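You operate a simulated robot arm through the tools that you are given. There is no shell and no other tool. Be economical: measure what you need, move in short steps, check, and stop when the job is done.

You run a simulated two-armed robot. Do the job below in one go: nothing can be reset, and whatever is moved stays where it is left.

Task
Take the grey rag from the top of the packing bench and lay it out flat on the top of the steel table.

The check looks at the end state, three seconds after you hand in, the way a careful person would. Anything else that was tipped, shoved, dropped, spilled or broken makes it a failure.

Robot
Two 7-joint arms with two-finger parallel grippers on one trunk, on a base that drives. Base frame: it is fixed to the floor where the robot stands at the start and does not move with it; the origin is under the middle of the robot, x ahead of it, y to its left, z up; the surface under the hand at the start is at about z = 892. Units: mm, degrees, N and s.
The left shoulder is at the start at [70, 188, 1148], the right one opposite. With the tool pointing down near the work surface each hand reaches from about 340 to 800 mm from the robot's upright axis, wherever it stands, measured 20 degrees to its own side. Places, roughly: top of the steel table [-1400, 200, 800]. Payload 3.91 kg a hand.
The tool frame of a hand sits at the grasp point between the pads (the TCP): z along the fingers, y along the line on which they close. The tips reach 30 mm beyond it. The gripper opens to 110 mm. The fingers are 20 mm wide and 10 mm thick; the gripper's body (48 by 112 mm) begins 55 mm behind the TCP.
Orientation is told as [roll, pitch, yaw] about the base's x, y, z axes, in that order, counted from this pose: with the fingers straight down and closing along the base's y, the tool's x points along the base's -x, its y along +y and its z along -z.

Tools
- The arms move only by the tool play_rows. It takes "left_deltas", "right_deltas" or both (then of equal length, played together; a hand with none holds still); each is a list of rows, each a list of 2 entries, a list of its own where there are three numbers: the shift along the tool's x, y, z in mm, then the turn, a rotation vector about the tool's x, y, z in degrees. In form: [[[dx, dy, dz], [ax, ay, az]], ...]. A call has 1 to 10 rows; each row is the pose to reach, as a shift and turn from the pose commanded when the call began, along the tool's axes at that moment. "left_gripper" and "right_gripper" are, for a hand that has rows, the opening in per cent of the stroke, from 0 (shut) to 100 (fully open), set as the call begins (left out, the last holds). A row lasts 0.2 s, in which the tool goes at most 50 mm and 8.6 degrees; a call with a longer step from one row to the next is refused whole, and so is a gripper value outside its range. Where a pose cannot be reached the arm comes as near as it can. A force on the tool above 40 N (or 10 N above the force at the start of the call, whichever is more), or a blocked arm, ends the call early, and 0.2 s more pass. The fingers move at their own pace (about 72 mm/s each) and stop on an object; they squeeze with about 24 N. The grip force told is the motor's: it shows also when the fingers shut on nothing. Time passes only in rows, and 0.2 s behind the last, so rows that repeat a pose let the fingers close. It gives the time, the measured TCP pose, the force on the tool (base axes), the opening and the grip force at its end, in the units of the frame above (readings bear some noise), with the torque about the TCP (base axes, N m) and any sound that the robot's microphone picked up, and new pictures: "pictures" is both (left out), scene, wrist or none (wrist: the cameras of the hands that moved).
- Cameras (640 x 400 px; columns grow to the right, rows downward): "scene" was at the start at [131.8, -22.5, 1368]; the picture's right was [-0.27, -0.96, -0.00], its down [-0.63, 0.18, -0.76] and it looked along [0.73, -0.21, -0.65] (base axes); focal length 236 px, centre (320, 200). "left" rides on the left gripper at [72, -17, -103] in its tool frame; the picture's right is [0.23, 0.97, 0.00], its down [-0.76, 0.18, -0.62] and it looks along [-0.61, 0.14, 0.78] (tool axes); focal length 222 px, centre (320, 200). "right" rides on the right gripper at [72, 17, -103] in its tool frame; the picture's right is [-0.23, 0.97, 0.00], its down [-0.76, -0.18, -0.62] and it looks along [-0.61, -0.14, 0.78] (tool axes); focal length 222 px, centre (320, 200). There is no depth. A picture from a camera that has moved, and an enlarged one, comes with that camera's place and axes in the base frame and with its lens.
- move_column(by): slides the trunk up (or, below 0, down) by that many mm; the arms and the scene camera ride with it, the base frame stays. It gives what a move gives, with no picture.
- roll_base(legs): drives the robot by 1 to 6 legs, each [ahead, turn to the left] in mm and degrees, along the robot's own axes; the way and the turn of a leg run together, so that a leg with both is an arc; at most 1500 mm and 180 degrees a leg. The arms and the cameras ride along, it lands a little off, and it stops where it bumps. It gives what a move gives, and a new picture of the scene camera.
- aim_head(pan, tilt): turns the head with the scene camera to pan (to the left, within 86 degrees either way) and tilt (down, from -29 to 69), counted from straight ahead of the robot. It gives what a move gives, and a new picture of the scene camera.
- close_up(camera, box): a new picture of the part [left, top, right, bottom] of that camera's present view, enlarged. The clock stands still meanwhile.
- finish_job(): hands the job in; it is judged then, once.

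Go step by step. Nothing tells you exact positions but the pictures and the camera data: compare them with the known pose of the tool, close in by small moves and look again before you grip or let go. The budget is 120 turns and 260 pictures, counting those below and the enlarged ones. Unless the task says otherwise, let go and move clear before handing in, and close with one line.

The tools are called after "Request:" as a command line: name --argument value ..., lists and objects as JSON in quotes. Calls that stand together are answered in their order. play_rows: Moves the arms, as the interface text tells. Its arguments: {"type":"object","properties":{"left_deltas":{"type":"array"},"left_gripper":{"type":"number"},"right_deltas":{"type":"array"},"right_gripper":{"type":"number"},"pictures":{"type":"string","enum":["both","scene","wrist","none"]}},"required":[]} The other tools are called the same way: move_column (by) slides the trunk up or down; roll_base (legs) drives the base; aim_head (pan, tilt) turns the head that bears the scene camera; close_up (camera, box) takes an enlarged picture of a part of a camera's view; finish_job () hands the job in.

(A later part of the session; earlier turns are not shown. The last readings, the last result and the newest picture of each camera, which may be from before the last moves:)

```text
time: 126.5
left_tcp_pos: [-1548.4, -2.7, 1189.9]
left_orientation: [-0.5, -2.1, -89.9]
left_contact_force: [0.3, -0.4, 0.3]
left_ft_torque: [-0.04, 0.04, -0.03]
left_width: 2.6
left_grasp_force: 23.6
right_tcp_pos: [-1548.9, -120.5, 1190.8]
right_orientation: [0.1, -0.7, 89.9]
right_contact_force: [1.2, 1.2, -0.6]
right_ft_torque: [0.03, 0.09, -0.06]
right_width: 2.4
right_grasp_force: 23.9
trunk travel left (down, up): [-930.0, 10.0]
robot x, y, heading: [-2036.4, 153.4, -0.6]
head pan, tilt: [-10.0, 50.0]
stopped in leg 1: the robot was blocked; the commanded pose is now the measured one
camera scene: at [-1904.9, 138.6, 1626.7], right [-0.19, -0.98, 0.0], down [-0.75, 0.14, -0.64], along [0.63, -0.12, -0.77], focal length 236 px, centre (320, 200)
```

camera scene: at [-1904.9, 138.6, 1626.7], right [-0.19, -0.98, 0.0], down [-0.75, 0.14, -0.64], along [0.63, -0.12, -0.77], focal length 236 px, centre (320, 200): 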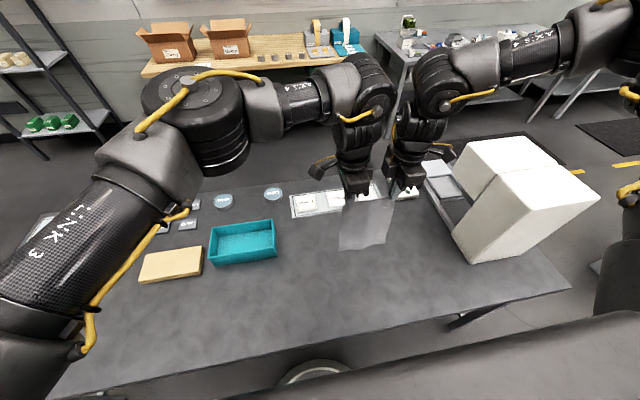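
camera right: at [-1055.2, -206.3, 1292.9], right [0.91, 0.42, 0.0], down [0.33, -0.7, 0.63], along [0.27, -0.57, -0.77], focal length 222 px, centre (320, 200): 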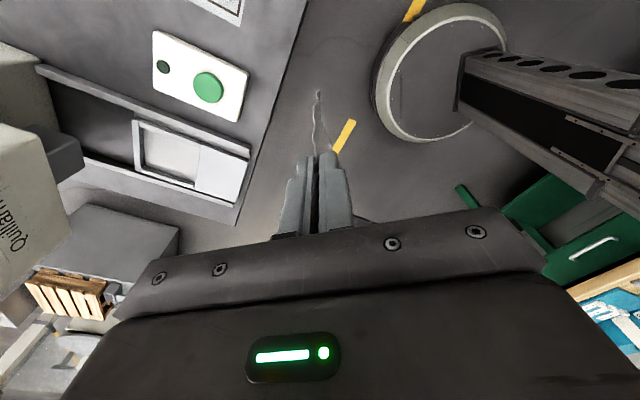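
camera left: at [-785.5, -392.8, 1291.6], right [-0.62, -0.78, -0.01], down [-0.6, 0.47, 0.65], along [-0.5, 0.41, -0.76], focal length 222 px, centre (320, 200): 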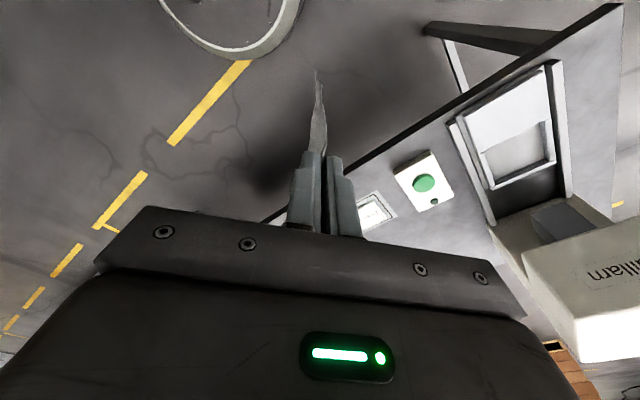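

The base bumped lightly at x −2036; the label strip measures at the same place as before, so the table didn't move. I back off 12 mm and lower the trunk until the rag's lower hem is close to the table.

Request:
roll_base --legs '[[-12, 0]]'

Request:
move_column --by -160

Request:
close_up --camera "scene" --box '[240, 120, 480, 270]'

Request:
close_up --camera "left" --box '[160, 0, 640, 300]'

```text
time: 127.2
left_tcp_pos: [-1557.4, -3.8, 1188.9]
left_orientation: [-0.6, -2.2, -90.0]
left_contact_force: [0.1, -1.5, 0.5]
left_ft_torque: [-0.01, 0.08, -0.03]
left_width: 2.2
left_grasp_force: 23.7
right_tcp_pos: [-1557.4, -121.1, 1188.9]
right_orientation: [0.2, -0.8, 89.9]
right_contact_force: [0.6, 0.4, -0.6]
right_ft_torque: [0.04, 0.05, -0.03]
right_width: 2.7
right_grasp_force: 24.2
trunk travel left (down, up): [-930.0, 10.0]
robot x, y, heading: [-2044.9, 152.4, -0.8]
head pan, tilt: [-10.0, 50.0]
camera scene: at [-1912.8, 138.3, 1626.4], right [-0.19, -0.98, 0.0], down [-0.76, 0.14, -0.64], along [0.63, -0.12, -0.77], focal length 236 px, centre (320, 200)
```

scene: 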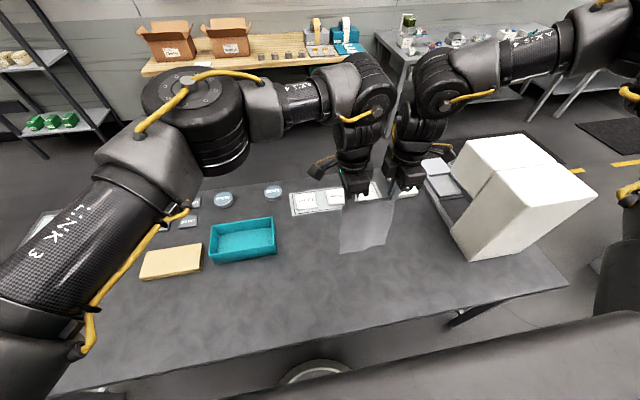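

```text
time: 129.0
left_tcp_pos: [-1562.8, -2.1, 1032.0]
left_orientation: [-0.3, -2.1, -89.9]
left_contact_force: [-0.1, -1.4, -0.6]
left_ft_torque: [-0.05, -0.01, -0.07]
left_width: 2.2
left_grasp_force: 23.3
right_tcp_pos: [-1562.9, -120.8, 1030.9]
right_orientation: [-0.1, -0.8, 89.9]
right_contact_force: [0.6, 1.1, -0.8]
right_ft_torque: [0.03, 0.01, -0.02]
right_width: 2.6
right_grasp_force: 23.9
trunk travel left (down, up): [-770.0, 170.0]
robot x, y, heading: [-2048.4, 153.0, -0.8]
head pan, tilt: [-10.0, 50.0]
```

```text
2.67 times, centred on (360, 195) of scene
camera zoom: at [-1919.7, 138.6, 1467.1], right [-0.19, -0.98, 0.0], down [-0.75, 0.14, -0.64], along [0.63, -0.12, -0.77], focal length 629 px, centre (213, 213)
```

zoom: 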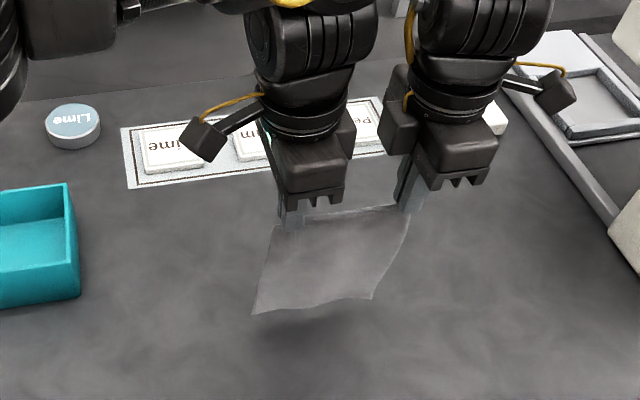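

```text
1.33 times, centred on (400, 150) of left
camera zoom: at [-1579.0, 72.7, 1131.7], right [0.97, 0.23, -0.01], down [0.18, -0.74, 0.65], along [0.14, -0.63, -0.76], focal length 296 px, centre (213, 267)
```

zoom: 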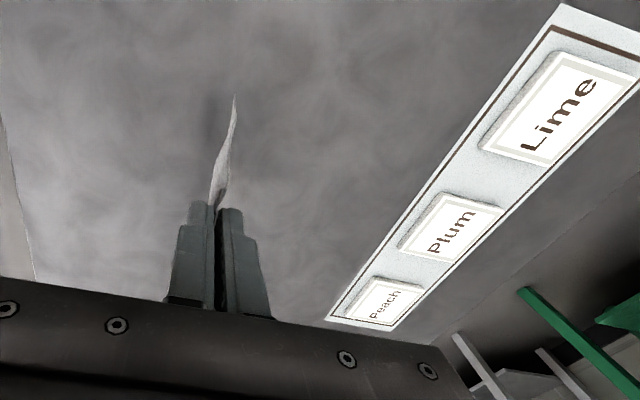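

The hem is still above the surface. I lower in small steps to make the hem touch.

Request:
move_column --by -28

Request:
close_up --camera "scene" --box '[240, 120, 480, 270]'

Request:
close_up --camera "left" --box '[200, 0, 440, 200]'

```text
time: 129.8
left_tcp_pos: [-1563.0, -2.3, 1003.4]
left_orientation: [-0.4, -2.1, -89.9]
left_contact_force: [0.0, -0.7, 0.3]
left_ft_torque: [-0.02, -0.01, -0.03]
left_width: 2.5
left_grasp_force: 23.6
right_tcp_pos: [-1563.6, -121.2, 1003.6]
right_orientation: [-0.1, -0.8, 89.9]
right_contact_force: [-0.4, 0.9, -0.7]
right_ft_torque: [0.02, -0.02, -0.01]
right_width: 2.5
right_grasp_force: 24.1
trunk travel left (down, up): [-742.0, 198.0]
robot x, y, heading: [-2045.0, 154.3, -0.6]
head pan, tilt: [-10.0, 50.0]
```

```text
2.67 times, centred on (360, 195) of scene
camera zoom: at [-1920.5, 138.8, 1439.1], right [-0.19, -0.98, 0.0], down [-0.75, 0.14, -0.64], along [0.63, -0.12, -0.77], focal length 629 px, centre (213, 213)
```

zoom: 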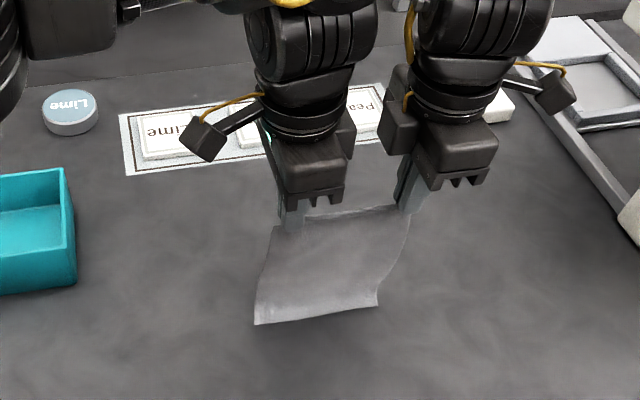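

```text
2.00 times, centred on (320, 100) of left
camera zoom: at [-1579.6, 72.9, 1103.9], right [0.97, 0.23, -0.01], down [0.18, -0.74, 0.65], along [0.14, -0.63, -0.76], focal length 444 px, centre (320, 400)
```

zoom: 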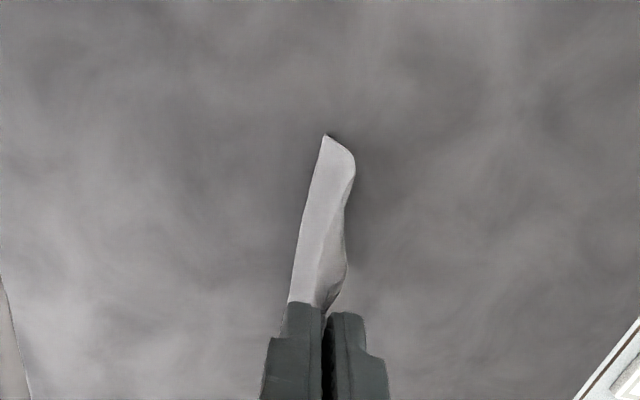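

The hem has touched and is buckling slightly toward the robot. I raise 14 mm so it only just drags, then pull back 30 mm so that it trails forward.

Request:
move_column --by 14

Request:
roll_base --legs '[[-30, 0]]'

Request:
close_up --camera "left" --box '[200, 0, 440, 200]'

```text
time: 130.4
left_tcp_pos: [-1562.4, -2.9, 1017.5]
left_orientation: [-0.3, -2.0, -89.9]
left_contact_force: [-0.1, -1.1, -0.2]
left_ft_torque: [-0.06, 0.0, -0.02]
left_width: 2.1
left_grasp_force: 24.4
right_tcp_pos: [-1564.0, -120.4, 1018.7]
right_orientation: [-0.2, -0.7, 90.0]
right_contact_force: [0.7, 1.0, -0.1]
right_ft_torque: [0.05, 0.09, -0.04]
right_width: 2.3
right_grasp_force: 23.9
trunk travel left (down, up): [-756.0, 184.0]
robot x, y, heading: [-2042.3, 154.0, -0.5]
head pan, tilt: [-10.0, 50.0]
```

```text
time: 131.2
left_tcp_pos: [-1587.7, -2.8, 1014.2]
left_orientation: [-0.7, -1.9, -89.8]
left_contact_force: [1.0, -1.4, -0.8]
left_ft_torque: [-0.06, 0.02, -0.04]
left_width: 2.4
left_grasp_force: 24.0
right_tcp_pos: [-1588.4, -120.3, 1015.3]
right_orientation: [0.3, -0.9, 90.0]
right_contact_force: [1.3, 1.9, 0.4]
right_ft_torque: [0.07, 0.06, -0.01]
right_width: 2.5
right_grasp_force: 23.8
trunk travel left (down, up): [-756.0, 184.0]
robot x, y, heading: [-2076.0, 153.1, -0.9]
head pan, tilt: [-10.0, 50.0]
camera scene: at [-1942.9, 138.3, 1452.3], right [-0.19, -0.98, 0.0], down [-0.76, 0.14, -0.64], along [0.63, -0.12, -0.77], focal length 236 px, centre (320, 200)
```

scene: 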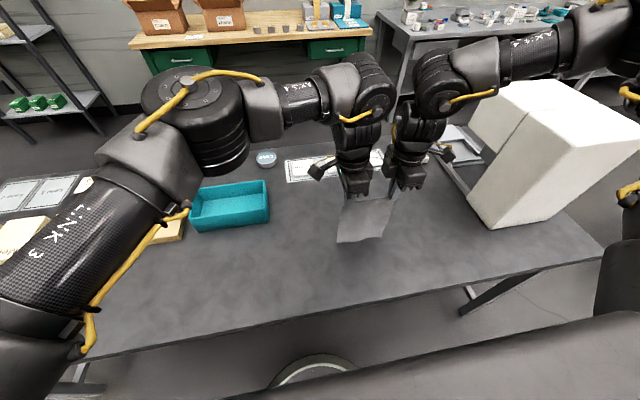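

```text
2.00 times, centred on (320, 100) of left
camera zoom: at [-1603.5, 73.1, 1115.2], right [0.97, 0.23, -0.02], down [0.19, -0.74, 0.65], along [0.14, -0.63, -0.76], focal length 444 px, centre (320, 400)
```

zoom: 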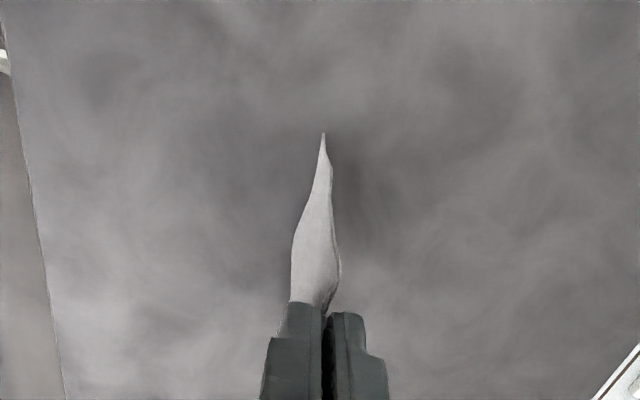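

The hem hangs nearly straight. I lower 8 mm to touch and drag back 20 mm to make it trail.

Request:
move_column --by -6

Request:
roll_base --legs '[[-15, 0]]'

Request:
close_up --camera "left" --box '[200, 0, 440, 200]'

Request:
close_up --camera "right" --box '[200, 0, 440, 200]'

```text
time: 131.8
left_tcp_pos: [-1589.0, -3.4, 1009.6]
left_orientation: [-0.4, -2.1, -89.8]
left_contact_force: [0.2, -1.6, 0.8]
left_ft_torque: [-0.02, 0.02, -0.02]
left_width: 2.5
left_grasp_force: 24.0
right_tcp_pos: [-1589.7, -120.3, 1011.1]
right_orientation: [0.0, -0.9, 90.0]
right_contact_force: [0.9, 2.0, 0.3]
right_ft_torque: [0.01, 0.03, 0.0]
right_width: 2.1
right_grasp_force: 24.3
trunk travel left (down, up): [-750.0, 190.0]
robot x, y, heading: [-2081.0, 156.3, -0.9]
head pan, tilt: [-10.0, 50.0]
```

```text
time: 132.5
left_tcp_pos: [-1603.6, -1.8, 1009.4]
left_orientation: [-0.5, -2.0, -89.7]
left_contact_force: [0.2, -1.3, -0.9]
left_ft_torque: [-0.06, 0.01, -0.04]
left_width: 2.5
left_grasp_force: 23.9
right_tcp_pos: [-1605.0, -119.0, 1009.8]
right_orientation: [0.0, -0.8, 90.0]
right_contact_force: [0.5, 1.2, 0.1]
right_ft_torque: [0.01, 0.04, -0.01]
right_width: 2.4
right_grasp_force: 24.3
trunk travel left (down, up): [-750.0, 190.0]
robot x, y, heading: [-2087.0, 154.9, -0.6]
head pan, tilt: [-10.0, 50.0]
camera scene: at [-1960.8, 139.2, 1446.6], right [-0.19, -0.98, 0.0], down [-0.75, 0.14, -0.64], along [0.63, -0.12, -0.77], focal length 236 px, centre (320, 200)
```

scene: 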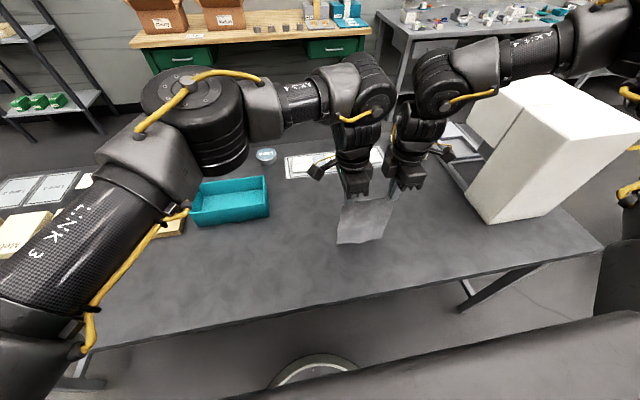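

```text
2.00 times, centred on (320, 100) of left
camera zoom: at [-1620.5, 74.0, 1110.3], right [0.97, 0.23, -0.02], down [0.19, -0.74, 0.65], along [0.14, -0.63, -0.76], focal length 444 px, centre (320, 400)
```

zoom: 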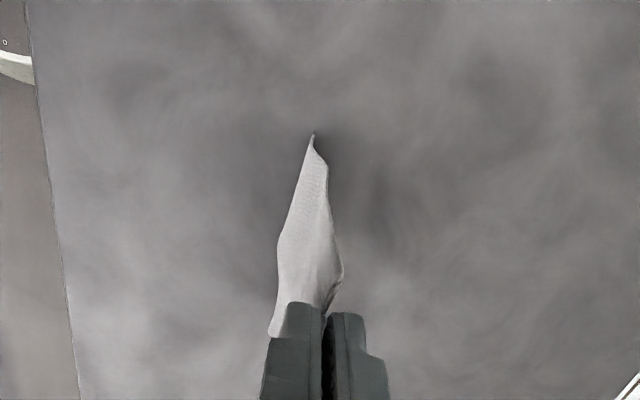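

```text
2.00 times, centred on (320, 100) of right
camera zoom: at [-1621.6, -193.3, 1111.8], right [-0.97, 0.23, 0.0], down [0.18, 0.75, 0.63], along [0.14, 0.62, -0.77], focal length 444 px, centre (320, 400)
```

zoom: 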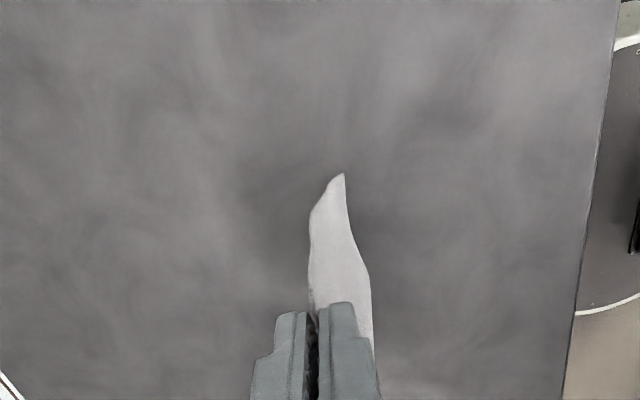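

The hem naturally leans toward the robot, so it's better to lay the other way: hem on the robot side, hands moving away. I raise, back up 144 mm (hem then ~40 mm inside the rear table edge), and lower again.

Request:
move_column --by 30

Request:
roll_base --legs '[[-140, 0]]'

Request:
move_column --by -36

Request:
close_up --camera "left" --box '[160, 0, 480, 260]'

Request:
close_up --camera "right" --box '[160, 0, 480, 260]'

```text
time: 133.3
left_tcp_pos: [-1606.4, -1.9, 1041.4]
left_orientation: [-0.3, -2.1, -89.7]
left_contact_force: [-0.4, -1.1, -0.2]
left_ft_torque: [-0.06, 0.0, -0.02]
left_width: 2.3
left_grasp_force: 24.2
right_tcp_pos: [-1606.9, -119.1, 1040.9]
right_orientation: [-0.1, -0.7, 90.0]
right_contact_force: [-0.2, 1.2, -0.6]
right_ft_torque: [0.08, 0.03, -0.02]
right_width: 2.6
right_grasp_force: 24.0
trunk travel left (down, up): [-780.0, 160.0]
robot x, y, heading: [-2090.0, 151.2, -0.6]
head pan, tilt: [-10.0, 50.0]
```

```text
time: 134.6
left_tcp_pos: [-1746.5, -0.3, 1041.9]
left_orientation: [-0.4, -2.1, -89.7]
left_contact_force: [0.9, -1.0, -0.3]
left_ft_torque: [-0.02, -0.01, -0.03]
left_width: 2.2
left_grasp_force: 23.6
right_tcp_pos: [-1747.8, -116.3, 1040.3]
right_orientation: [-0.2, -0.8, 90.1]
right_contact_force: [-0.6, 0.4, 0.4]
right_ft_torque: [0.07, 0.01, -0.05]
right_width: 2.6
right_grasp_force: 24.2
trunk travel left (down, up): [-780.0, 160.0]
robot x, y, heading: [-2232.1, 154.2, -0.6]
head pan, tilt: [-10.0, 50.0]
camera scene: at [-2104.0, 141.0, 1477.0], right [-0.19, -0.98, 0.0], down [-0.75, 0.14, -0.64], along [0.63, -0.12, -0.77], focal length 236 px, centre (320, 200)
```

scene: 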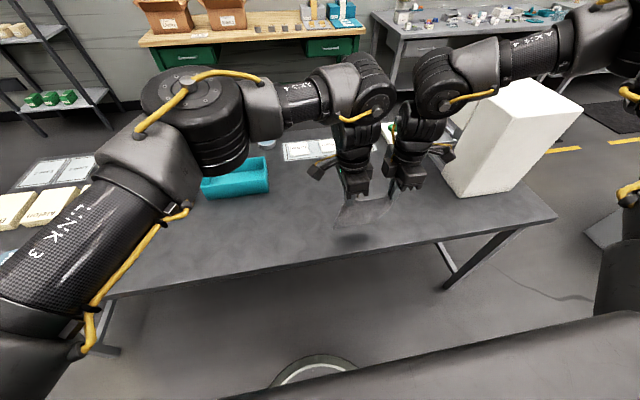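

```text
time: 135.4
left_tcp_pos: [-1745.5, -0.4, 1005.0]
left_orientation: [-0.4, -2.1, -89.7]
left_contact_force: [0.4, -0.8, -0.7]
left_ft_torque: [-0.05, -0.03, 0.0]
left_width: 2.2
left_grasp_force: 24.0
right_tcp_pos: [-1747.1, -117.5, 1004.5]
right_orientation: [-0.1, -0.7, 90.0]
right_contact_force: [-0.2, 1.5, 0.9]
right_ft_torque: [0.02, -0.04, -0.01]
right_width: 2.2
right_grasp_force: 24.0
trunk travel left (down, up): [-744.0, 196.0]
robot x, y, heading: [-2232.8, 154.6, -0.9]
head pan, tilt: [-10.0, 50.0]
```

```text
1.54 times, centred on (320, 130) of left
camera zoom: at [-1763.7, 76.1, 1105.9], right [0.97, 0.23, -0.01], down [0.18, -0.74, 0.65], along [0.14, -0.63, -0.76], focal length 342 px, centre (320, 308)
```

zoom: 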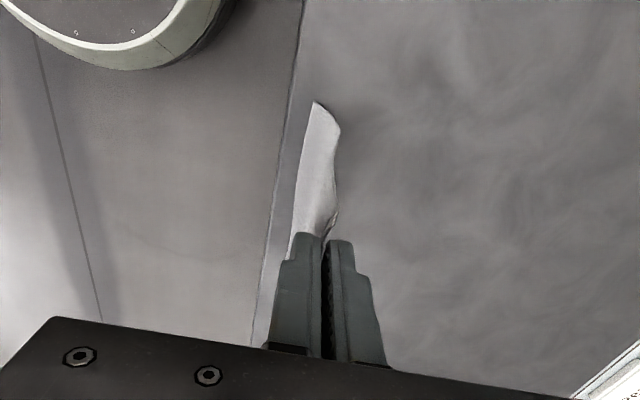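

```text
1.54 times, centred on (320, 130) of right
camera zoom: at [-1764.9, -191.3, 1107.5], right [-0.97, 0.23, 0.0], down [0.18, 0.75, 0.63], along [0.14, 0.62, -0.77], focal length 342 px, centre (320, 308)
```

zoom: 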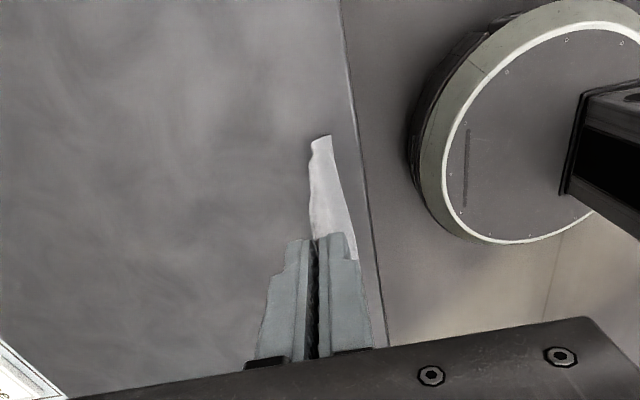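

The hem touches about 25 mm inside the rear edge and leans toward the robot. Now I step forward and down alternately.

Request:
roll_base --legs '[[25, 0]]'

Request:
move_column --by -20

Request:
close_up --camera "left" --box '[160, 0, 480, 260]'

```text
time: 136.2
left_tcp_pos: [-1725.5, 0.6, 1007.7]
left_orientation: [0.0, -2.1, -89.8]
left_contact_force: [-0.4, -1.3, 0.5]
left_ft_torque: [-0.01, -0.05, -0.03]
left_width: 2.6
left_grasp_force: 23.8
right_tcp_pos: [-1726.6, -116.9, 1008.2]
right_orientation: [-0.4, -0.9, 89.8]
right_contact_force: [-1.5, 0.5, 0.6]
right_ft_torque: [0.01, -0.07, -0.07]
right_width: 2.2
right_grasp_force: 24.2
trunk travel left (down, up): [-744.0, 196.0]
robot x, y, heading: [-2205.4, 154.8, -0.9]
head pan, tilt: [-10.0, 50.0]
camera scene: at [-2086.6, 141.2, 1441.8], right [-0.19, -0.98, 0.0], down [-0.75, 0.14, -0.65], along [0.64, -0.12, -0.76], focal length 236 px, centre (320, 200)
```

scene: 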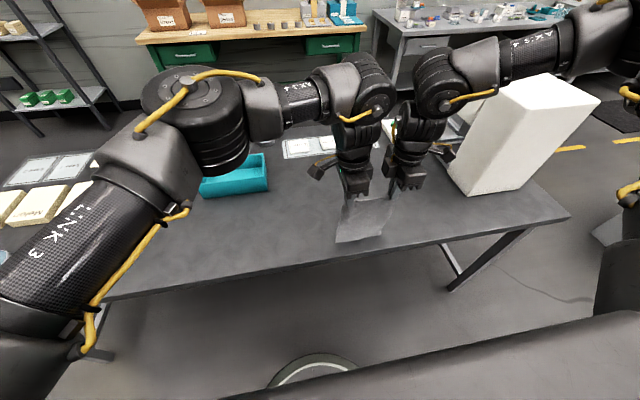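

```text
time: 136.9
left_tcp_pos: [-1722.3, -1.3, 985.6]
left_orientation: [-0.5, -2.1, -89.8]
left_contact_force: [-0.1, -0.2, -1.0]
left_ft_torque: [-0.03, 0.03, -0.06]
left_width: 2.5
left_grasp_force: 23.5
right_tcp_pos: [-1722.8, -118.4, 985.3]
right_orientation: [0.0, -0.7, 89.8]
right_contact_force: [-0.2, 1.2, -0.3]
right_ft_torque: [0.06, 0.0, -0.04]
right_width: 2.5
right_grasp_force: 23.7
trunk travel left (down, up): [-724.0, 216.0]
robot x, y, heading: [-2205.8, 155.4, -0.5]
head pan, tilt: [-10.0, 50.0]
```

```text
1.54 times, centred on (320, 130) of left
camera zoom: at [-1738.9, 75.1, 1085.7], right [0.97, 0.23, -0.01], down [0.18, -0.74, 0.65], along [0.14, -0.63, -0.76], focal length 342 px, centre (320, 308)
```

zoom: 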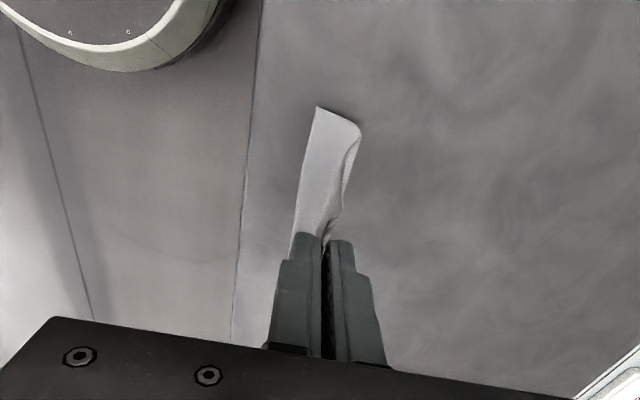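

It works: the lower part now lies toward the robot. I continue forward and down.

Request:
roll_base --legs '[[25, 0]]'

Request:
move_column --by -25

Request:
close_up --camera "left" --box '[160, 0, 480, 260]'

```text
time: 137.7
left_tcp_pos: [-1701.6, -0.8, 987.0]
left_orientation: [-0.1, -2.1, -89.9]
left_contact_force: [-0.6, -0.8, 0.2]
left_ft_torque: [-0.03, -0.04, -0.04]
left_width: 2.4
left_grasp_force: 24.8
right_tcp_pos: [-1702.0, -118.6, 987.8]
right_orientation: [-0.4, -0.8, 89.9]
right_contact_force: [-0.4, 0.5, 0.8]
right_ft_torque: [0.02, -0.06, -0.02]
right_width: 2.5
right_grasp_force: 24.0
trunk travel left (down, up): [-724.0, 216.0]
robot x, y, heading: [-2180.0, 154.7, -0.9]
head pan, tilt: [-10.0, 50.0]
camera scene: at [-2061.2, 140.8, 1421.8], right [-0.19, -0.98, 0.0], down [-0.75, 0.14, -0.65], along [0.63, -0.12, -0.76], focal length 236 px, centre (320, 200)
```

scene: 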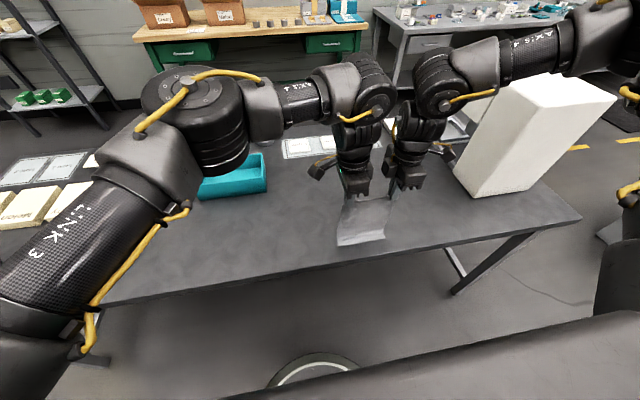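

```text
time: 138.4
left_tcp_pos: [-1697.3, -2.5, 959.2]
left_orientation: [-0.5, -2.1, -89.9]
left_contact_force: [-0.5, -0.6, -0.8]
left_ft_torque: [-0.02, 0.0, -0.05]
left_width: 2.3
left_grasp_force: 23.7
right_tcp_pos: [-1697.1, -118.3, 959.7]
right_orientation: [-0.1, -0.8, 89.9]
right_contact_force: [-0.1, 0.8, -0.3]
right_ft_torque: [0.03, 0.03, -0.04]
right_width: 2.4
right_grasp_force: 24.2
trunk travel left (down, up): [-699.0, 241.0]
robot x, y, heading: [-2179.6, 155.3, -0.7]
head pan, tilt: [-10.0, 50.0]
```

```text
1.54 times, centred on (320, 130) of left
camera zoom: at [-1713.9, 74.3, 1060.4], right [0.97, 0.23, -0.02], down [0.18, -0.74, 0.65], along [0.14, -0.63, -0.76], focal length 342 px, centre (320, 308)
```

zoom: 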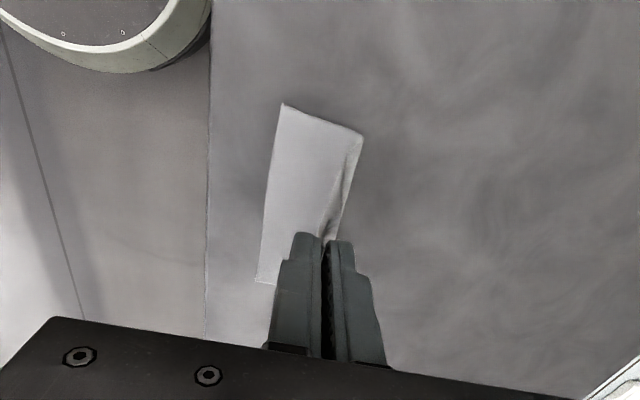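

Laying well. Next steps of 30 mm.

Request:
roll_base --legs '[[32, 0]]'

Request:
move_column --by -32

Request:
roll_base --legs '[[30, 0]]'

Request:
move_column --by -30

Request:
close_up --camera "left" --box '[160, 0, 480, 260]'

Request:
close_up --camera "right" --box '[160, 0, 480, 260]'

```text
time: 139.2
left_tcp_pos: [-1672.5, -2.5, 965.0]
left_orientation: [0.1, -2.1, -90.0]
left_contact_force: [-0.4, -1.3, 0.3]
left_ft_torque: [-0.01, -0.08, -0.01]
left_width: 2.2
left_grasp_force: 23.9
right_tcp_pos: [-1673.7, -118.7, 964.0]
right_orientation: [-0.5, -0.9, 89.9]
right_contact_force: [-0.9, 0.3, 0.3]
right_ft_torque: [0.03, -0.06, -0.06]
right_width: 2.8
right_grasp_force: 24.2
trunk travel left (down, up): [-699.0, 241.0]
robot x, y, heading: [-2151.9, 153.3, -0.9]
head pan, tilt: [-10.0, 50.0]
camera scene: at [-2032.4, 140.3, 1397.0], right [-0.19, -0.98, 0.0], down [-0.75, 0.14, -0.65], along [0.64, -0.12, -0.76], focal length 236 px, centre (320, 200)
```

scene: 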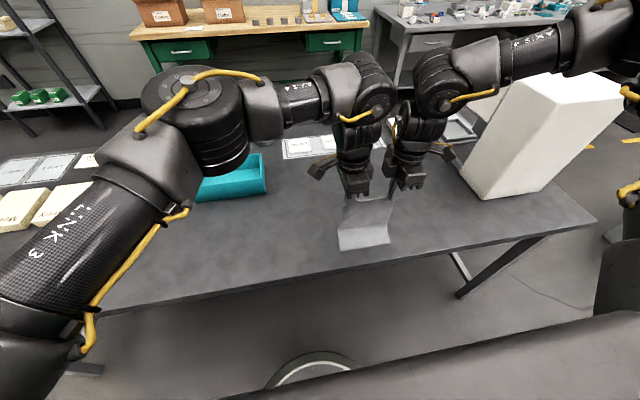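

```text
time: 140.0
left_tcp_pos: [-1665.8, -3.5, 928.8]
left_orientation: [-0.4, -2.1, -90.0]
left_contact_force: [-0.4, -0.6, 0.3]
left_ft_torque: [0.0, 0.04, 0.0]
left_width: 2.4
left_grasp_force: 23.4
right_tcp_pos: [-1665.8, -119.0, 929.0]
right_orientation: [-0.1, -0.9, 89.9]
right_contact_force: [0.1, 0.6, -0.2]
right_ft_torque: [0.03, 0.02, -0.02]
right_width: 2.2
right_grasp_force: 23.6
trunk travel left (down, up): [-667.0, 273.0]
robot x, y, heading: [-2152.3, 156.2, -0.5]
head pan, tilt: [-10.0, 50.0]
```

```text
time: 140.8
left_tcp_pos: [-1642.1, -2.6, 931.8]
left_orientation: [0.0, -2.1, -90.1]
left_contact_force: [-1.5, -0.8, 0.2]
left_ft_torque: [-0.02, -0.06, 0.01]
left_width: 2.4
left_grasp_force: 23.8
right_tcp_pos: [-1643.3, -120.1, 930.5]
right_orientation: [-0.5, -0.7, 89.9]
right_contact_force: [-0.6, -0.2, -0.1]
right_ft_torque: [0.0, -0.01, 0.0]
right_width: 2.3
right_grasp_force: 24.0
trunk travel left (down, up): [-667.0, 273.0]
robot x, y, heading: [-2124.8, 152.8, -0.9]
head pan, tilt: [-10.0, 50.0]
camera scene: at [-2001.8, 139.9, 1364.9], right [-0.19, -0.98, 0.0], down [-0.75, 0.14, -0.65], along [0.64, -0.12, -0.76], focal length 236 px, centre (320, 200)
```

scene: 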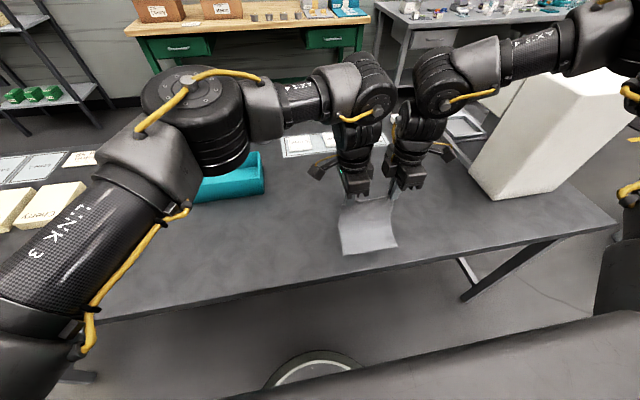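

```text
time: 141.6
left_tcp_pos: [-1637.5, -2.9, 898.0]
left_orientation: [-0.4, -2.1, -90.1]
left_contact_force: [0.8, -1.5, -0.5]
left_ft_torque: [-0.03, -0.02, -0.01]
left_width: 2.7
left_grasp_force: 24.1
right_tcp_pos: [-1636.7, -119.5, 898.7]
right_orientation: [-0.1, -0.9, 89.8]
right_contact_force: [-0.3, 0.8, 0.0]
right_ft_torque: [0.02, -0.01, -0.03]
right_width: 2.5
right_grasp_force: 23.8
trunk travel left (down, up): [-637.0, 303.0]
robot x, y, heading: [-2123.7, 152.3, -0.8]
head pan, tilt: [-10.0, 50.0]
```

```text
1.54 times, centred on (320, 130) of left
camera zoom: at [-1653.5, 72.3, 998.8], right [0.97, 0.22, -0.01], down [0.18, -0.74, 0.65], along [0.14, -0.64, -0.76], focal length 342 px, centre (320, 308)
```

zoom: 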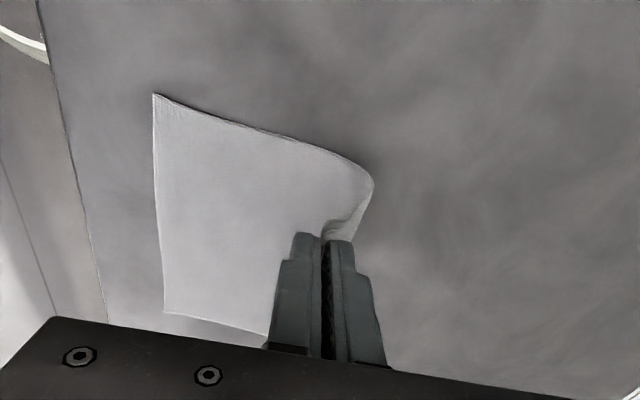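

```text
1.54 times, centred on (320, 130) of right
camera zoom: at [-1654.8, -194.2, 1000.6], right [-0.97, 0.23, 0.0], down [0.18, 0.75, 0.64], along [0.14, 0.62, -0.77], focal length 342 px, centre (320, 308)
```

zoom: 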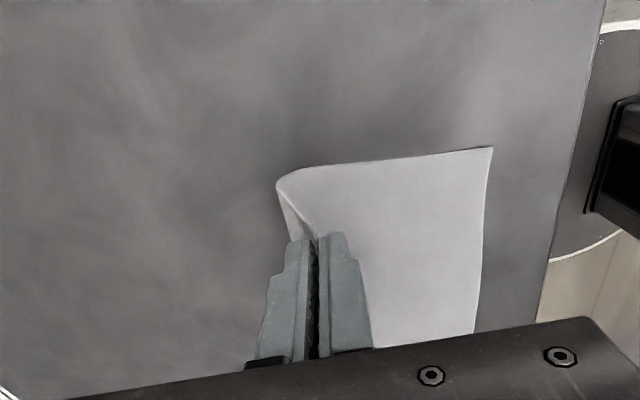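

Very good: about two thirds is flat. Continue forward 40, down 25.

Request:
roll_base --legs '[[38, 0]]'

Request:
move_column --by -30

Request:
close_up --camera "left" --box '[160, 0, 480, 260]'

```text
time: 142.5
left_tcp_pos: [-1606.3, -4.2, 902.8]
left_orientation: [0.1, -2.1, -90.2]
left_contact_force: [-0.1, -1.4, -0.5]
left_ft_torque: [0.01, -0.03, -0.01]
left_width: 2.1
left_grasp_force: 23.9
right_tcp_pos: [-1606.1, -121.3, 903.3]
right_orientation: [-0.6, -0.9, 89.8]
right_contact_force: [-1.2, 0.0, -0.2]
right_ft_torque: [0.0, -0.06, -0.04]
right_width: 2.4
right_grasp_force: 24.1
trunk travel left (down, up): [-637.0, 303.0]
robot x, y, heading: [-2080.1, 151.1, -0.9]
head pan, tilt: [-10.0, 50.0]
camera scene: at [-1965.0, 139.2, 1335.0], right [-0.19, -0.98, 0.0], down [-0.75, 0.14, -0.65], along [0.64, -0.12, -0.76], focal length 236 px, centre (320, 200)
```

scene: 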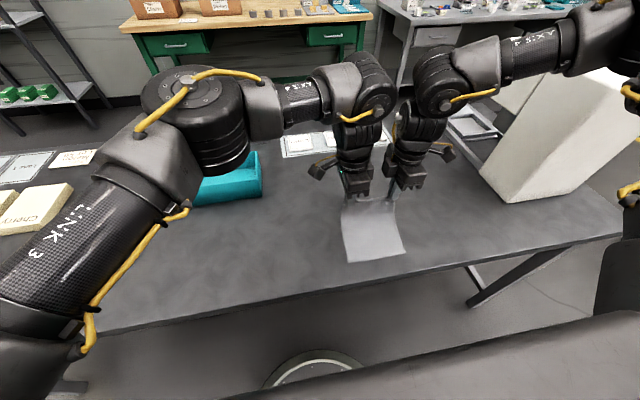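

```text
time: 143.2
left_tcp_pos: [-1599.6, -5.6, 868.2]
left_orientation: [-0.4, -2.1, -90.1]
left_contact_force: [0.0, -0.5, 0.4]
left_ft_torque: [-0.04, 0.03, -0.03]
left_width: 2.6
left_grasp_force: 23.8
right_tcp_pos: [-1599.0, -120.9, 868.8]
right_orientation: [-0.2, -0.9, 89.9]
right_contact_force: [0.7, 0.4, -0.7]
right_ft_torque: [0.08, 0.02, -0.04]
right_width: 2.3
right_grasp_force: 24.0
trunk travel left (down, up): [-607.0, 333.0]
robot x, y, heading: [-2084.0, 156.4, -1.0]
head pan, tilt: [-10.0, 50.0]
```

```text
1.54 times, centred on (320, 130) of left
camera zoom: at [-1616.7, 71.1, 969.1], right [0.97, 0.22, -0.01], down [0.18, -0.74, 0.65], along [0.13, -0.64, -0.76], focal length 342 px, centre (320, 308)
```

zoom: 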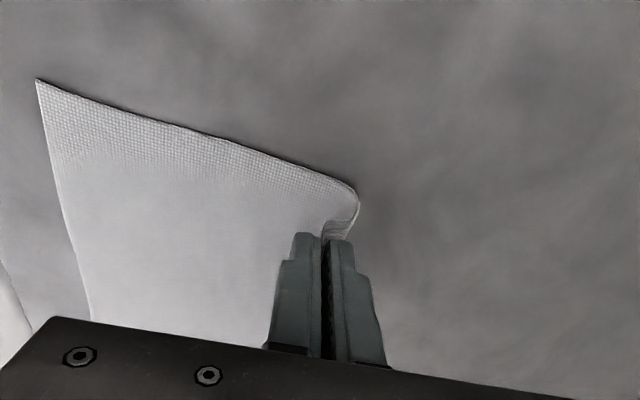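

Nearly there. Forward 27 mm, down 22.

Request:
roll_base --legs '[[25, 0]]'

Request:
move_column --by -22

Request:
close_up --camera "left" --box '[160, 0, 480, 260]'

Request:
close_up --camera "right" --box '[160, 0, 480, 260]'

```text
time: 144.0
left_tcp_pos: [-1578.9, -4.6, 870.4]
left_orientation: [-0.1, -2.1, -90.3]
left_contact_force: [-0.5, -0.6, 0.4]
left_ft_torque: [-0.02, -0.04, -0.05]
left_width: 2.6
left_grasp_force: 24.2
right_tcp_pos: [-1578.4, -121.3, 871.4]
right_orientation: [-0.2, -0.9, 89.8]
right_contact_force: [-0.7, 0.7, 0.3]
right_ft_torque: [0.01, -0.02, -0.05]
right_width: 2.5
right_grasp_force: 23.6
trunk travel left (down, up): [-607.0, 333.0]
robot x, y, heading: [-2059.8, 150.1, -0.8]
head pan, tilt: [-10.0, 50.0]
camera scene: at [-1935.9, 138.7, 1304.5], right [-0.19, -0.98, 0.0], down [-0.75, 0.15, -0.64], along [0.63, -0.12, -0.76], focal length 236 px, centre (320, 200)
```

scene: 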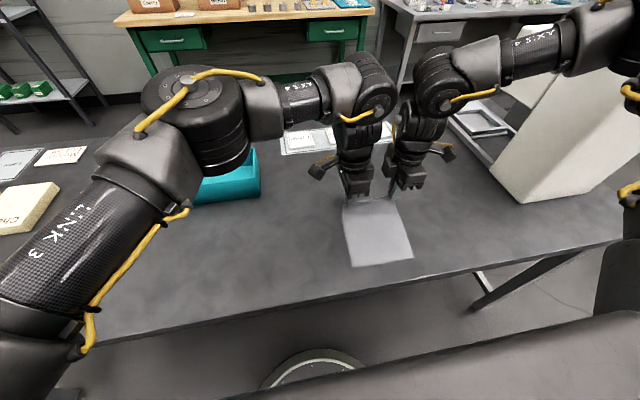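

```text
time: 144.7
left_tcp_pos: [-1576.6, -4.9, 847.1]
left_orientation: [-0.2, -2.1, -90.2]
left_contact_force: [-0.5, 0.1, 0.7]
left_ft_torque: [-0.03, -0.01, -0.02]
left_width: 2.5
left_grasp_force: 24.0
right_tcp_pos: [-1577.3, -121.9, 846.7]
right_orientation: [-0.2, -0.9, 89.8]
right_contact_force: [0.1, 0.0, -0.5]
right_ft_torque: [0.01, 0.0, -0.03]
right_width: 2.3
right_grasp_force: 23.3
trunk travel left (down, up): [-585.0, 355.0]
robot x, y, heading: [-2058.5, 150.9, -0.7]
head pan, tilt: [-10.0, 50.0]
```

```text
1.54 times, centred on (320, 130) of left
camera zoom: at [-1592.8, 70.3, 947.4], right [0.98, 0.22, -0.01], down [0.18, -0.74, 0.65], along [0.13, -0.64, -0.76], focal length 342 px, centre (320, 308)
```

zoom: 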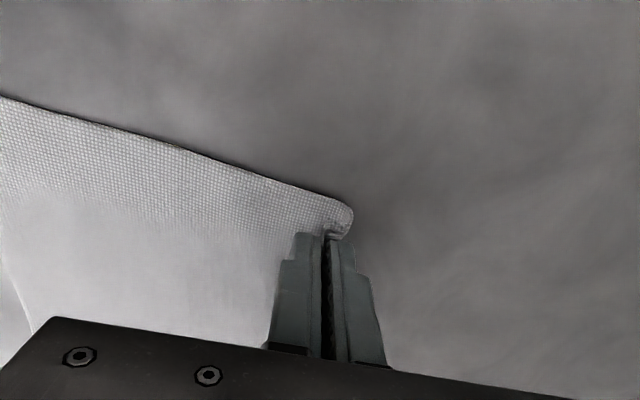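

```text
1.54 times, centred on (320, 130) of right
camera zoom: at [-1594.1, -195.8, 949.3], right [-0.97, 0.23, 0.0], down [0.18, 0.75, 0.64], along [0.15, 0.62, -0.77], focal length 342 px, centre (320, 308)
```

zoom: 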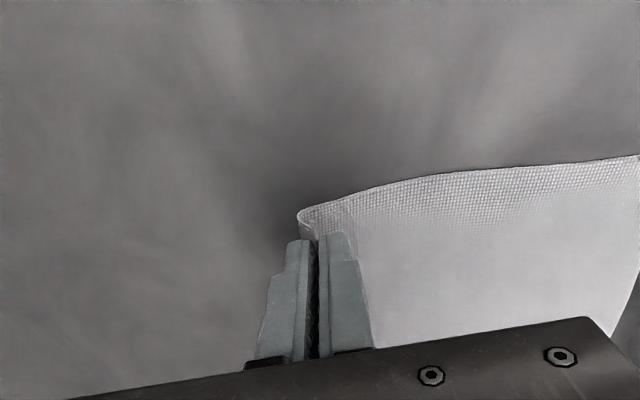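

A small loop is left past the fingers. Forward 14 mm more, then down until contact.

Request:
roll_base --legs '[[14, 0]]'

Request:
move_column --by -14

Request:
close_up --camera "left" --box '[160, 0, 480, 260]'

```text
time: 145.5
left_tcp_pos: [-1563.1, -4.9, 848.3]
left_orientation: [-0.3, -2.0, -90.4]
left_contact_force: [-0.5, -0.5, -0.1]
left_ft_torque: [0.01, -0.04, -0.02]
left_width: 2.3
left_grasp_force: 24.0
right_tcp_pos: [-1563.4, -121.9, 848.5]
right_orientation: [-0.3, -1.0, 89.8]
right_contact_force: [-0.1, 0.4, -1.0]
right_ft_torque: [0.02, 0.01, -0.05]
right_width: 2.5
right_grasp_force: 24.2
trunk travel left (down, up): [-585.0, 355.0]
robot x, y, heading: [-2045.0, 155.2, -0.7]
head pan, tilt: [-10.0, 50.0]
camera scene: at [-1920.2, 138.3, 1282.3], right [-0.19, -0.98, 0.0], down [-0.75, 0.15, -0.64], along [0.63, -0.12, -0.77], focal length 236 px, centre (320, 200)
```

scene: 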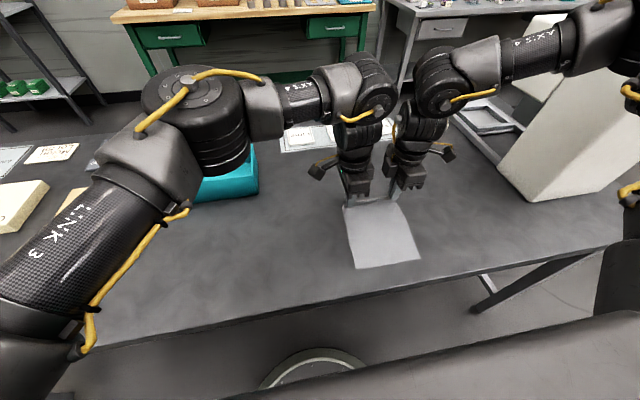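

```text
time: 146.1
left_tcp_pos: [-1562.9, -5.4, 834.0]
left_orientation: [-0.3, -2.0, -90.5]
left_contact_force: [0.0, -1.8, 0.9]
left_ft_torque: [0.01, 0.01, -0.02]
left_width: 2.5
left_grasp_force: 23.7
right_tcp_pos: [-1563.1, -123.0, 833.6]
right_orientation: [-0.2, -0.9, 89.7]
right_contact_force: [-0.2, 0.3, 0.3]
right_ft_torque: [0.01, -0.03, -0.02]
right_width: 2.5
right_grasp_force: 23.8
trunk travel left (down, up): [-571.0, 369.0]
robot x, y, heading: [-2046.1, 152.6, -1.0]
head pan, tilt: [-10.0, 50.0]
```

```text
1.54 times, centred on (320, 130) of left
camera zoom: at [-1579.5, 69.9, 933.7], right [0.98, 0.22, -0.01], down [0.18, -0.74, 0.65], along [0.13, -0.64, -0.76], focal length 342 px, centre (320, 308)
```

zoom: 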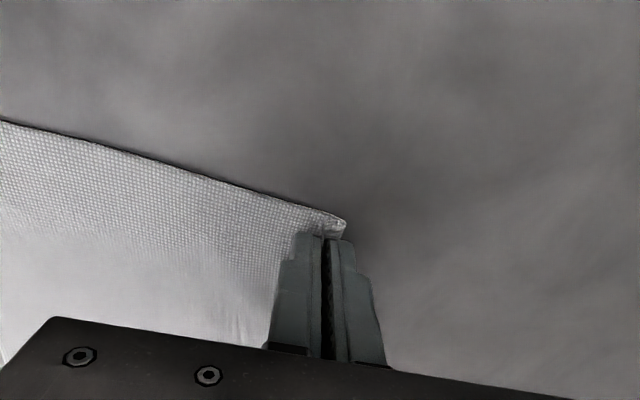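

Fingertips are nearly at the surface. I lower until contact.

Request:
move_column --by -5

Request:
move_column --by -3

Request:
close_up --camera "left" --box '[220, 60, 420, 200]'

Request:
close_up --camera "right" --box '[220, 60, 420, 200]'

```text
time: 146.6
left_tcp_pos: [-1564.4, -5.7, 832.6]
left_orientation: [0.0, -2.3, -90.3]
left_contact_force: [3.5, -2.3, 26.3]
left_ft_torque: [0.07, -0.16, -0.06]
left_width: 2.5
left_grasp_force: 24.2
right_tcp_pos: [-1564.3, -121.5, 831.0]
right_orientation: [-0.4, -0.8, 89.8]
right_contact_force: [1.6, -0.5, 15.6]
right_ft_torque: [-0.12, -0.06, -0.02]
right_width: 2.3
right_grasp_force: 24.3
trunk travel left (down, up): [-566.0, 374.0]
robot x, y, heading: [-2051.2, 153.1, -1.0]
head pan, tilt: [-10.0, 50.0]
```

```text
time: 147.0
left_tcp_pos: [-1563.5, -5.4, 831.6]
left_orientation: [0.1, -2.4, -90.3]
left_contact_force: [-1.9, 1.4, 17.1]
left_ft_torque: [0.15, 0.08, 0.01]
left_width: 2.4
left_grasp_force: 24.3
right_tcp_pos: [-1561.6, -121.6, 832.4]
right_orientation: [-0.6, -0.8, 89.6]
right_contact_force: [-3.2, -0.1, 15.9]
right_ft_torque: [-0.07, 0.08, -0.07]
right_width: 2.3
right_grasp_force: 24.0
trunk travel left (down, up): [-565.0, 375.0]
robot x, y, heading: [-2047.6, 153.6, -1.0]
head pan, tilt: [-10.0, 50.0]
stopped: the force on the tool passed its limit at 43 N (the readings are from after the stop); the commanded pose is now the measured one
```

```text
2.86 times, centred on (320, 130) of left
camera zoom: at [-1580.9, 70.4, 932.0], right [0.98, 0.22, -0.01], down [0.17, -0.74, 0.65], along [0.14, -0.64, -0.76], focal length 635 px, centre (320, 400)
```

zoom: 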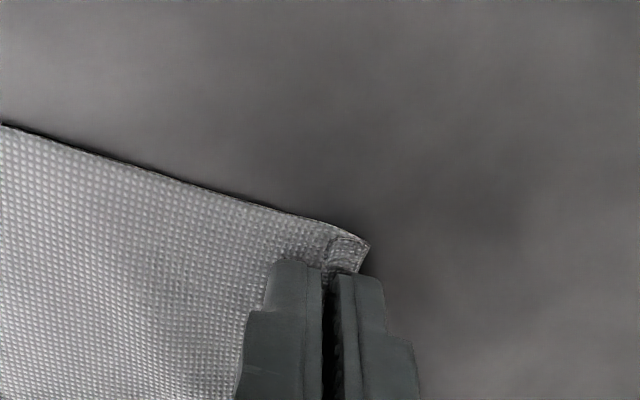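

```text
2.86 times, centred on (320, 130) of right
camera zoom: at [-1582.2, -194.8, 933.7], right [-0.97, 0.23, -0.01], down [0.17, 0.75, 0.64], along [0.15, 0.62, -0.77], focal length 635 px, centre (320, 400)
```

zoom: 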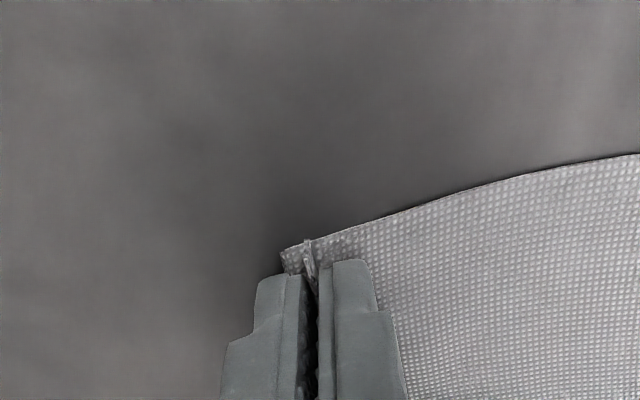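

Contact made, with only a small pinched ridge left. I ease the pressure and open both grippers; the parting fingers should smooth the ridge.

Request:
move_column --by 3

Request:
play_rows --left_deltas '[[[0, 0, 0], [0, 0, 0]], [[0, 0, 0], [0, 0, 0]], [[0, 0, 0], [0, 0, 0]]]' --right_deltas '[[[0, 0, 0], [0, 0, 0]], [[0, 0, 0], [0, 0, 0]], [[0, 0, 0], [0, 0, 0]]]' --left_gripper 28 --right_gripper 28 --pictures "wrist"

```text
time: 147.5
left_tcp_pos: [-1563.2, -6.5, 832.7]
left_orientation: [0.0, -2.2, -90.4]
left_contact_force: [-0.8, -0.9, 5.9]
left_ft_torque: [0.01, 0.0, -0.05]
left_width: 2.3
left_grasp_force: 23.4
right_tcp_pos: [-1562.4, -122.2, 832.9]
right_orientation: [-0.5, -0.9, 89.7]
right_contact_force: [-0.6, 1.0, 3.7]
right_ft_torque: [0.01, 0.0, -0.03]
right_width: 2.4
right_grasp_force: 24.3
trunk travel left (down, up): [-568.0, 372.0]
robot x, y, heading: [-2043.0, 153.8, -0.9]
head pan, tilt: [-10.0, 50.0]
```

```text
time: 148.3
left_tcp_pos: [-1562.8, -6.8, 832.3]
left_orientation: [0.1, -2.4, -90.3]
left_contact_force: [-1.0, -0.2, 2.6]
left_ft_torque: [0.02, -0.03, 0.0]
left_width: 30.3
left_grasp_force: 0.2
right_tcp_pos: [-1561.6, -122.1, 831.9]
right_orientation: [-0.4, -0.9, 89.7]
right_contact_force: [-0.7, -0.1, 1.8]
right_ft_torque: [-0.01, 0.0, -0.04]
right_width: 30.2
right_grasp_force: 0.1
trunk travel left (down, up): [-568.0, 372.0]
robot x, y, heading: [-2047.1, 150.9, -1.4]
head pan, tilt: [-10.0, 50.0]
camera right: at [-1580.4, -196.0, 934.2], right [-0.97, 0.23, 0.0], down [0.18, 0.75, 0.64], along [0.15, 0.62, -0.77], focal length 222 px, centre (320, 200)
camera left: at [-1579.0, 69.7, 932.6], right [0.97, 0.22, -0.01], down [0.17, -0.74, 0.65], along [0.14, -0.64, -0.76], focal length 222 px, centre (320, 200)
```

right: 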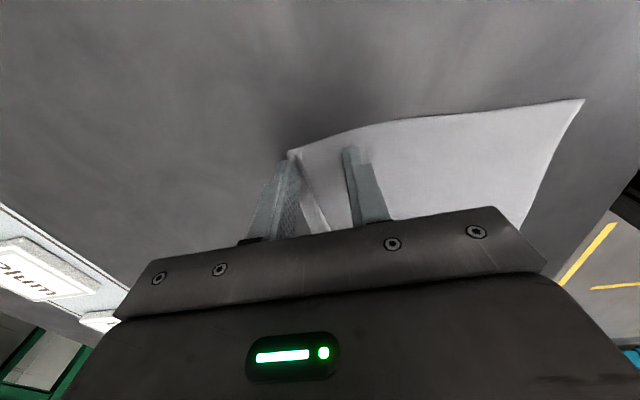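
left: 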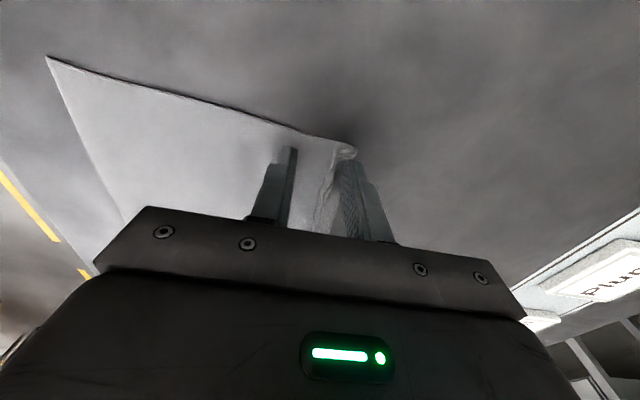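

Released; I raise the trunk straight up and look at the rag.

Request:
move_column --by 60

Request:
close_up --camera "left" --box '[60, 40, 460, 290]'

Request:
close_up --camera "right" --box '[180, 40, 640, 290]'

```text
time: 149.3
left_tcp_pos: [-1562.6, -6.4, 892.8]
left_orientation: [-0.1, -2.2, -90.3]
left_contact_force: [0.3, -0.4, 0.4]
left_ft_torque: [-0.02, -0.01, 0.01]
left_width: 30.7
left_grasp_force: 0.2
right_tcp_pos: [-1562.3, -122.5, 892.1]
right_orientation: [-0.4, -0.9, 89.7]
right_contact_force: [0.0, 0.2, -0.5]
right_ft_torque: [-0.02, -0.02, 0.0]
right_width: 30.8
right_grasp_force: 0.0
trunk travel left (down, up): [-628.0, 312.0]
robot x, y, heading: [-2046.7, 155.5, -0.9]
head pan, tilt: [-10.0, 50.0]
```

```text
1.60 times, centred on (260, 165) of left
camera zoom: at [-1578.4, 69.5, 992.3], right [0.97, 0.22, -0.01], down [0.17, -0.74, 0.65], along [0.14, -0.64, -0.76], focal length 355 px, centre (416, 256)
```

zoom: 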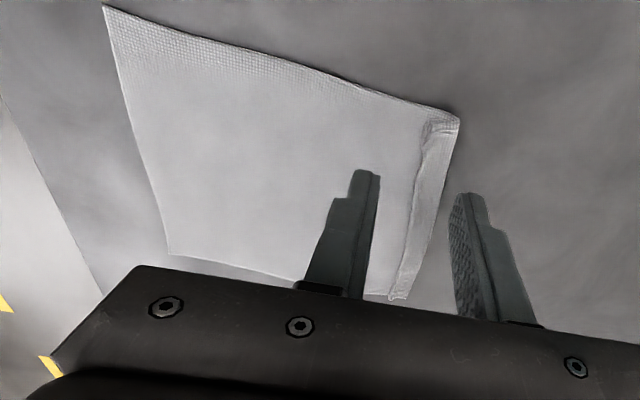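

```text
1.39 times, centred on (410, 165) of right
camera zoom: at [-1579.9, -196.2, 993.9], right [-0.97, 0.23, 0.0], down [0.18, 0.75, 0.64], along [0.15, 0.62, -0.77], focal length 309 px, centre (195, 249)
```

zoom: 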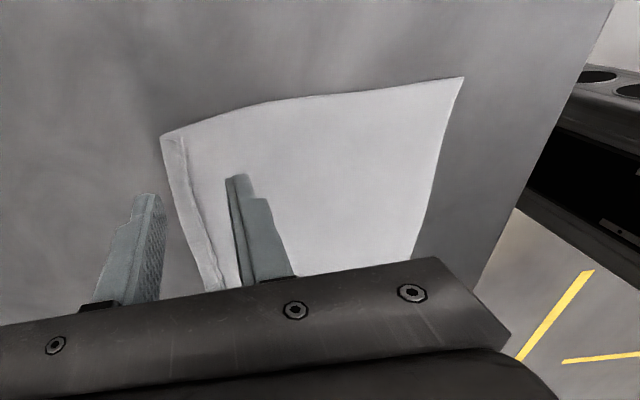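

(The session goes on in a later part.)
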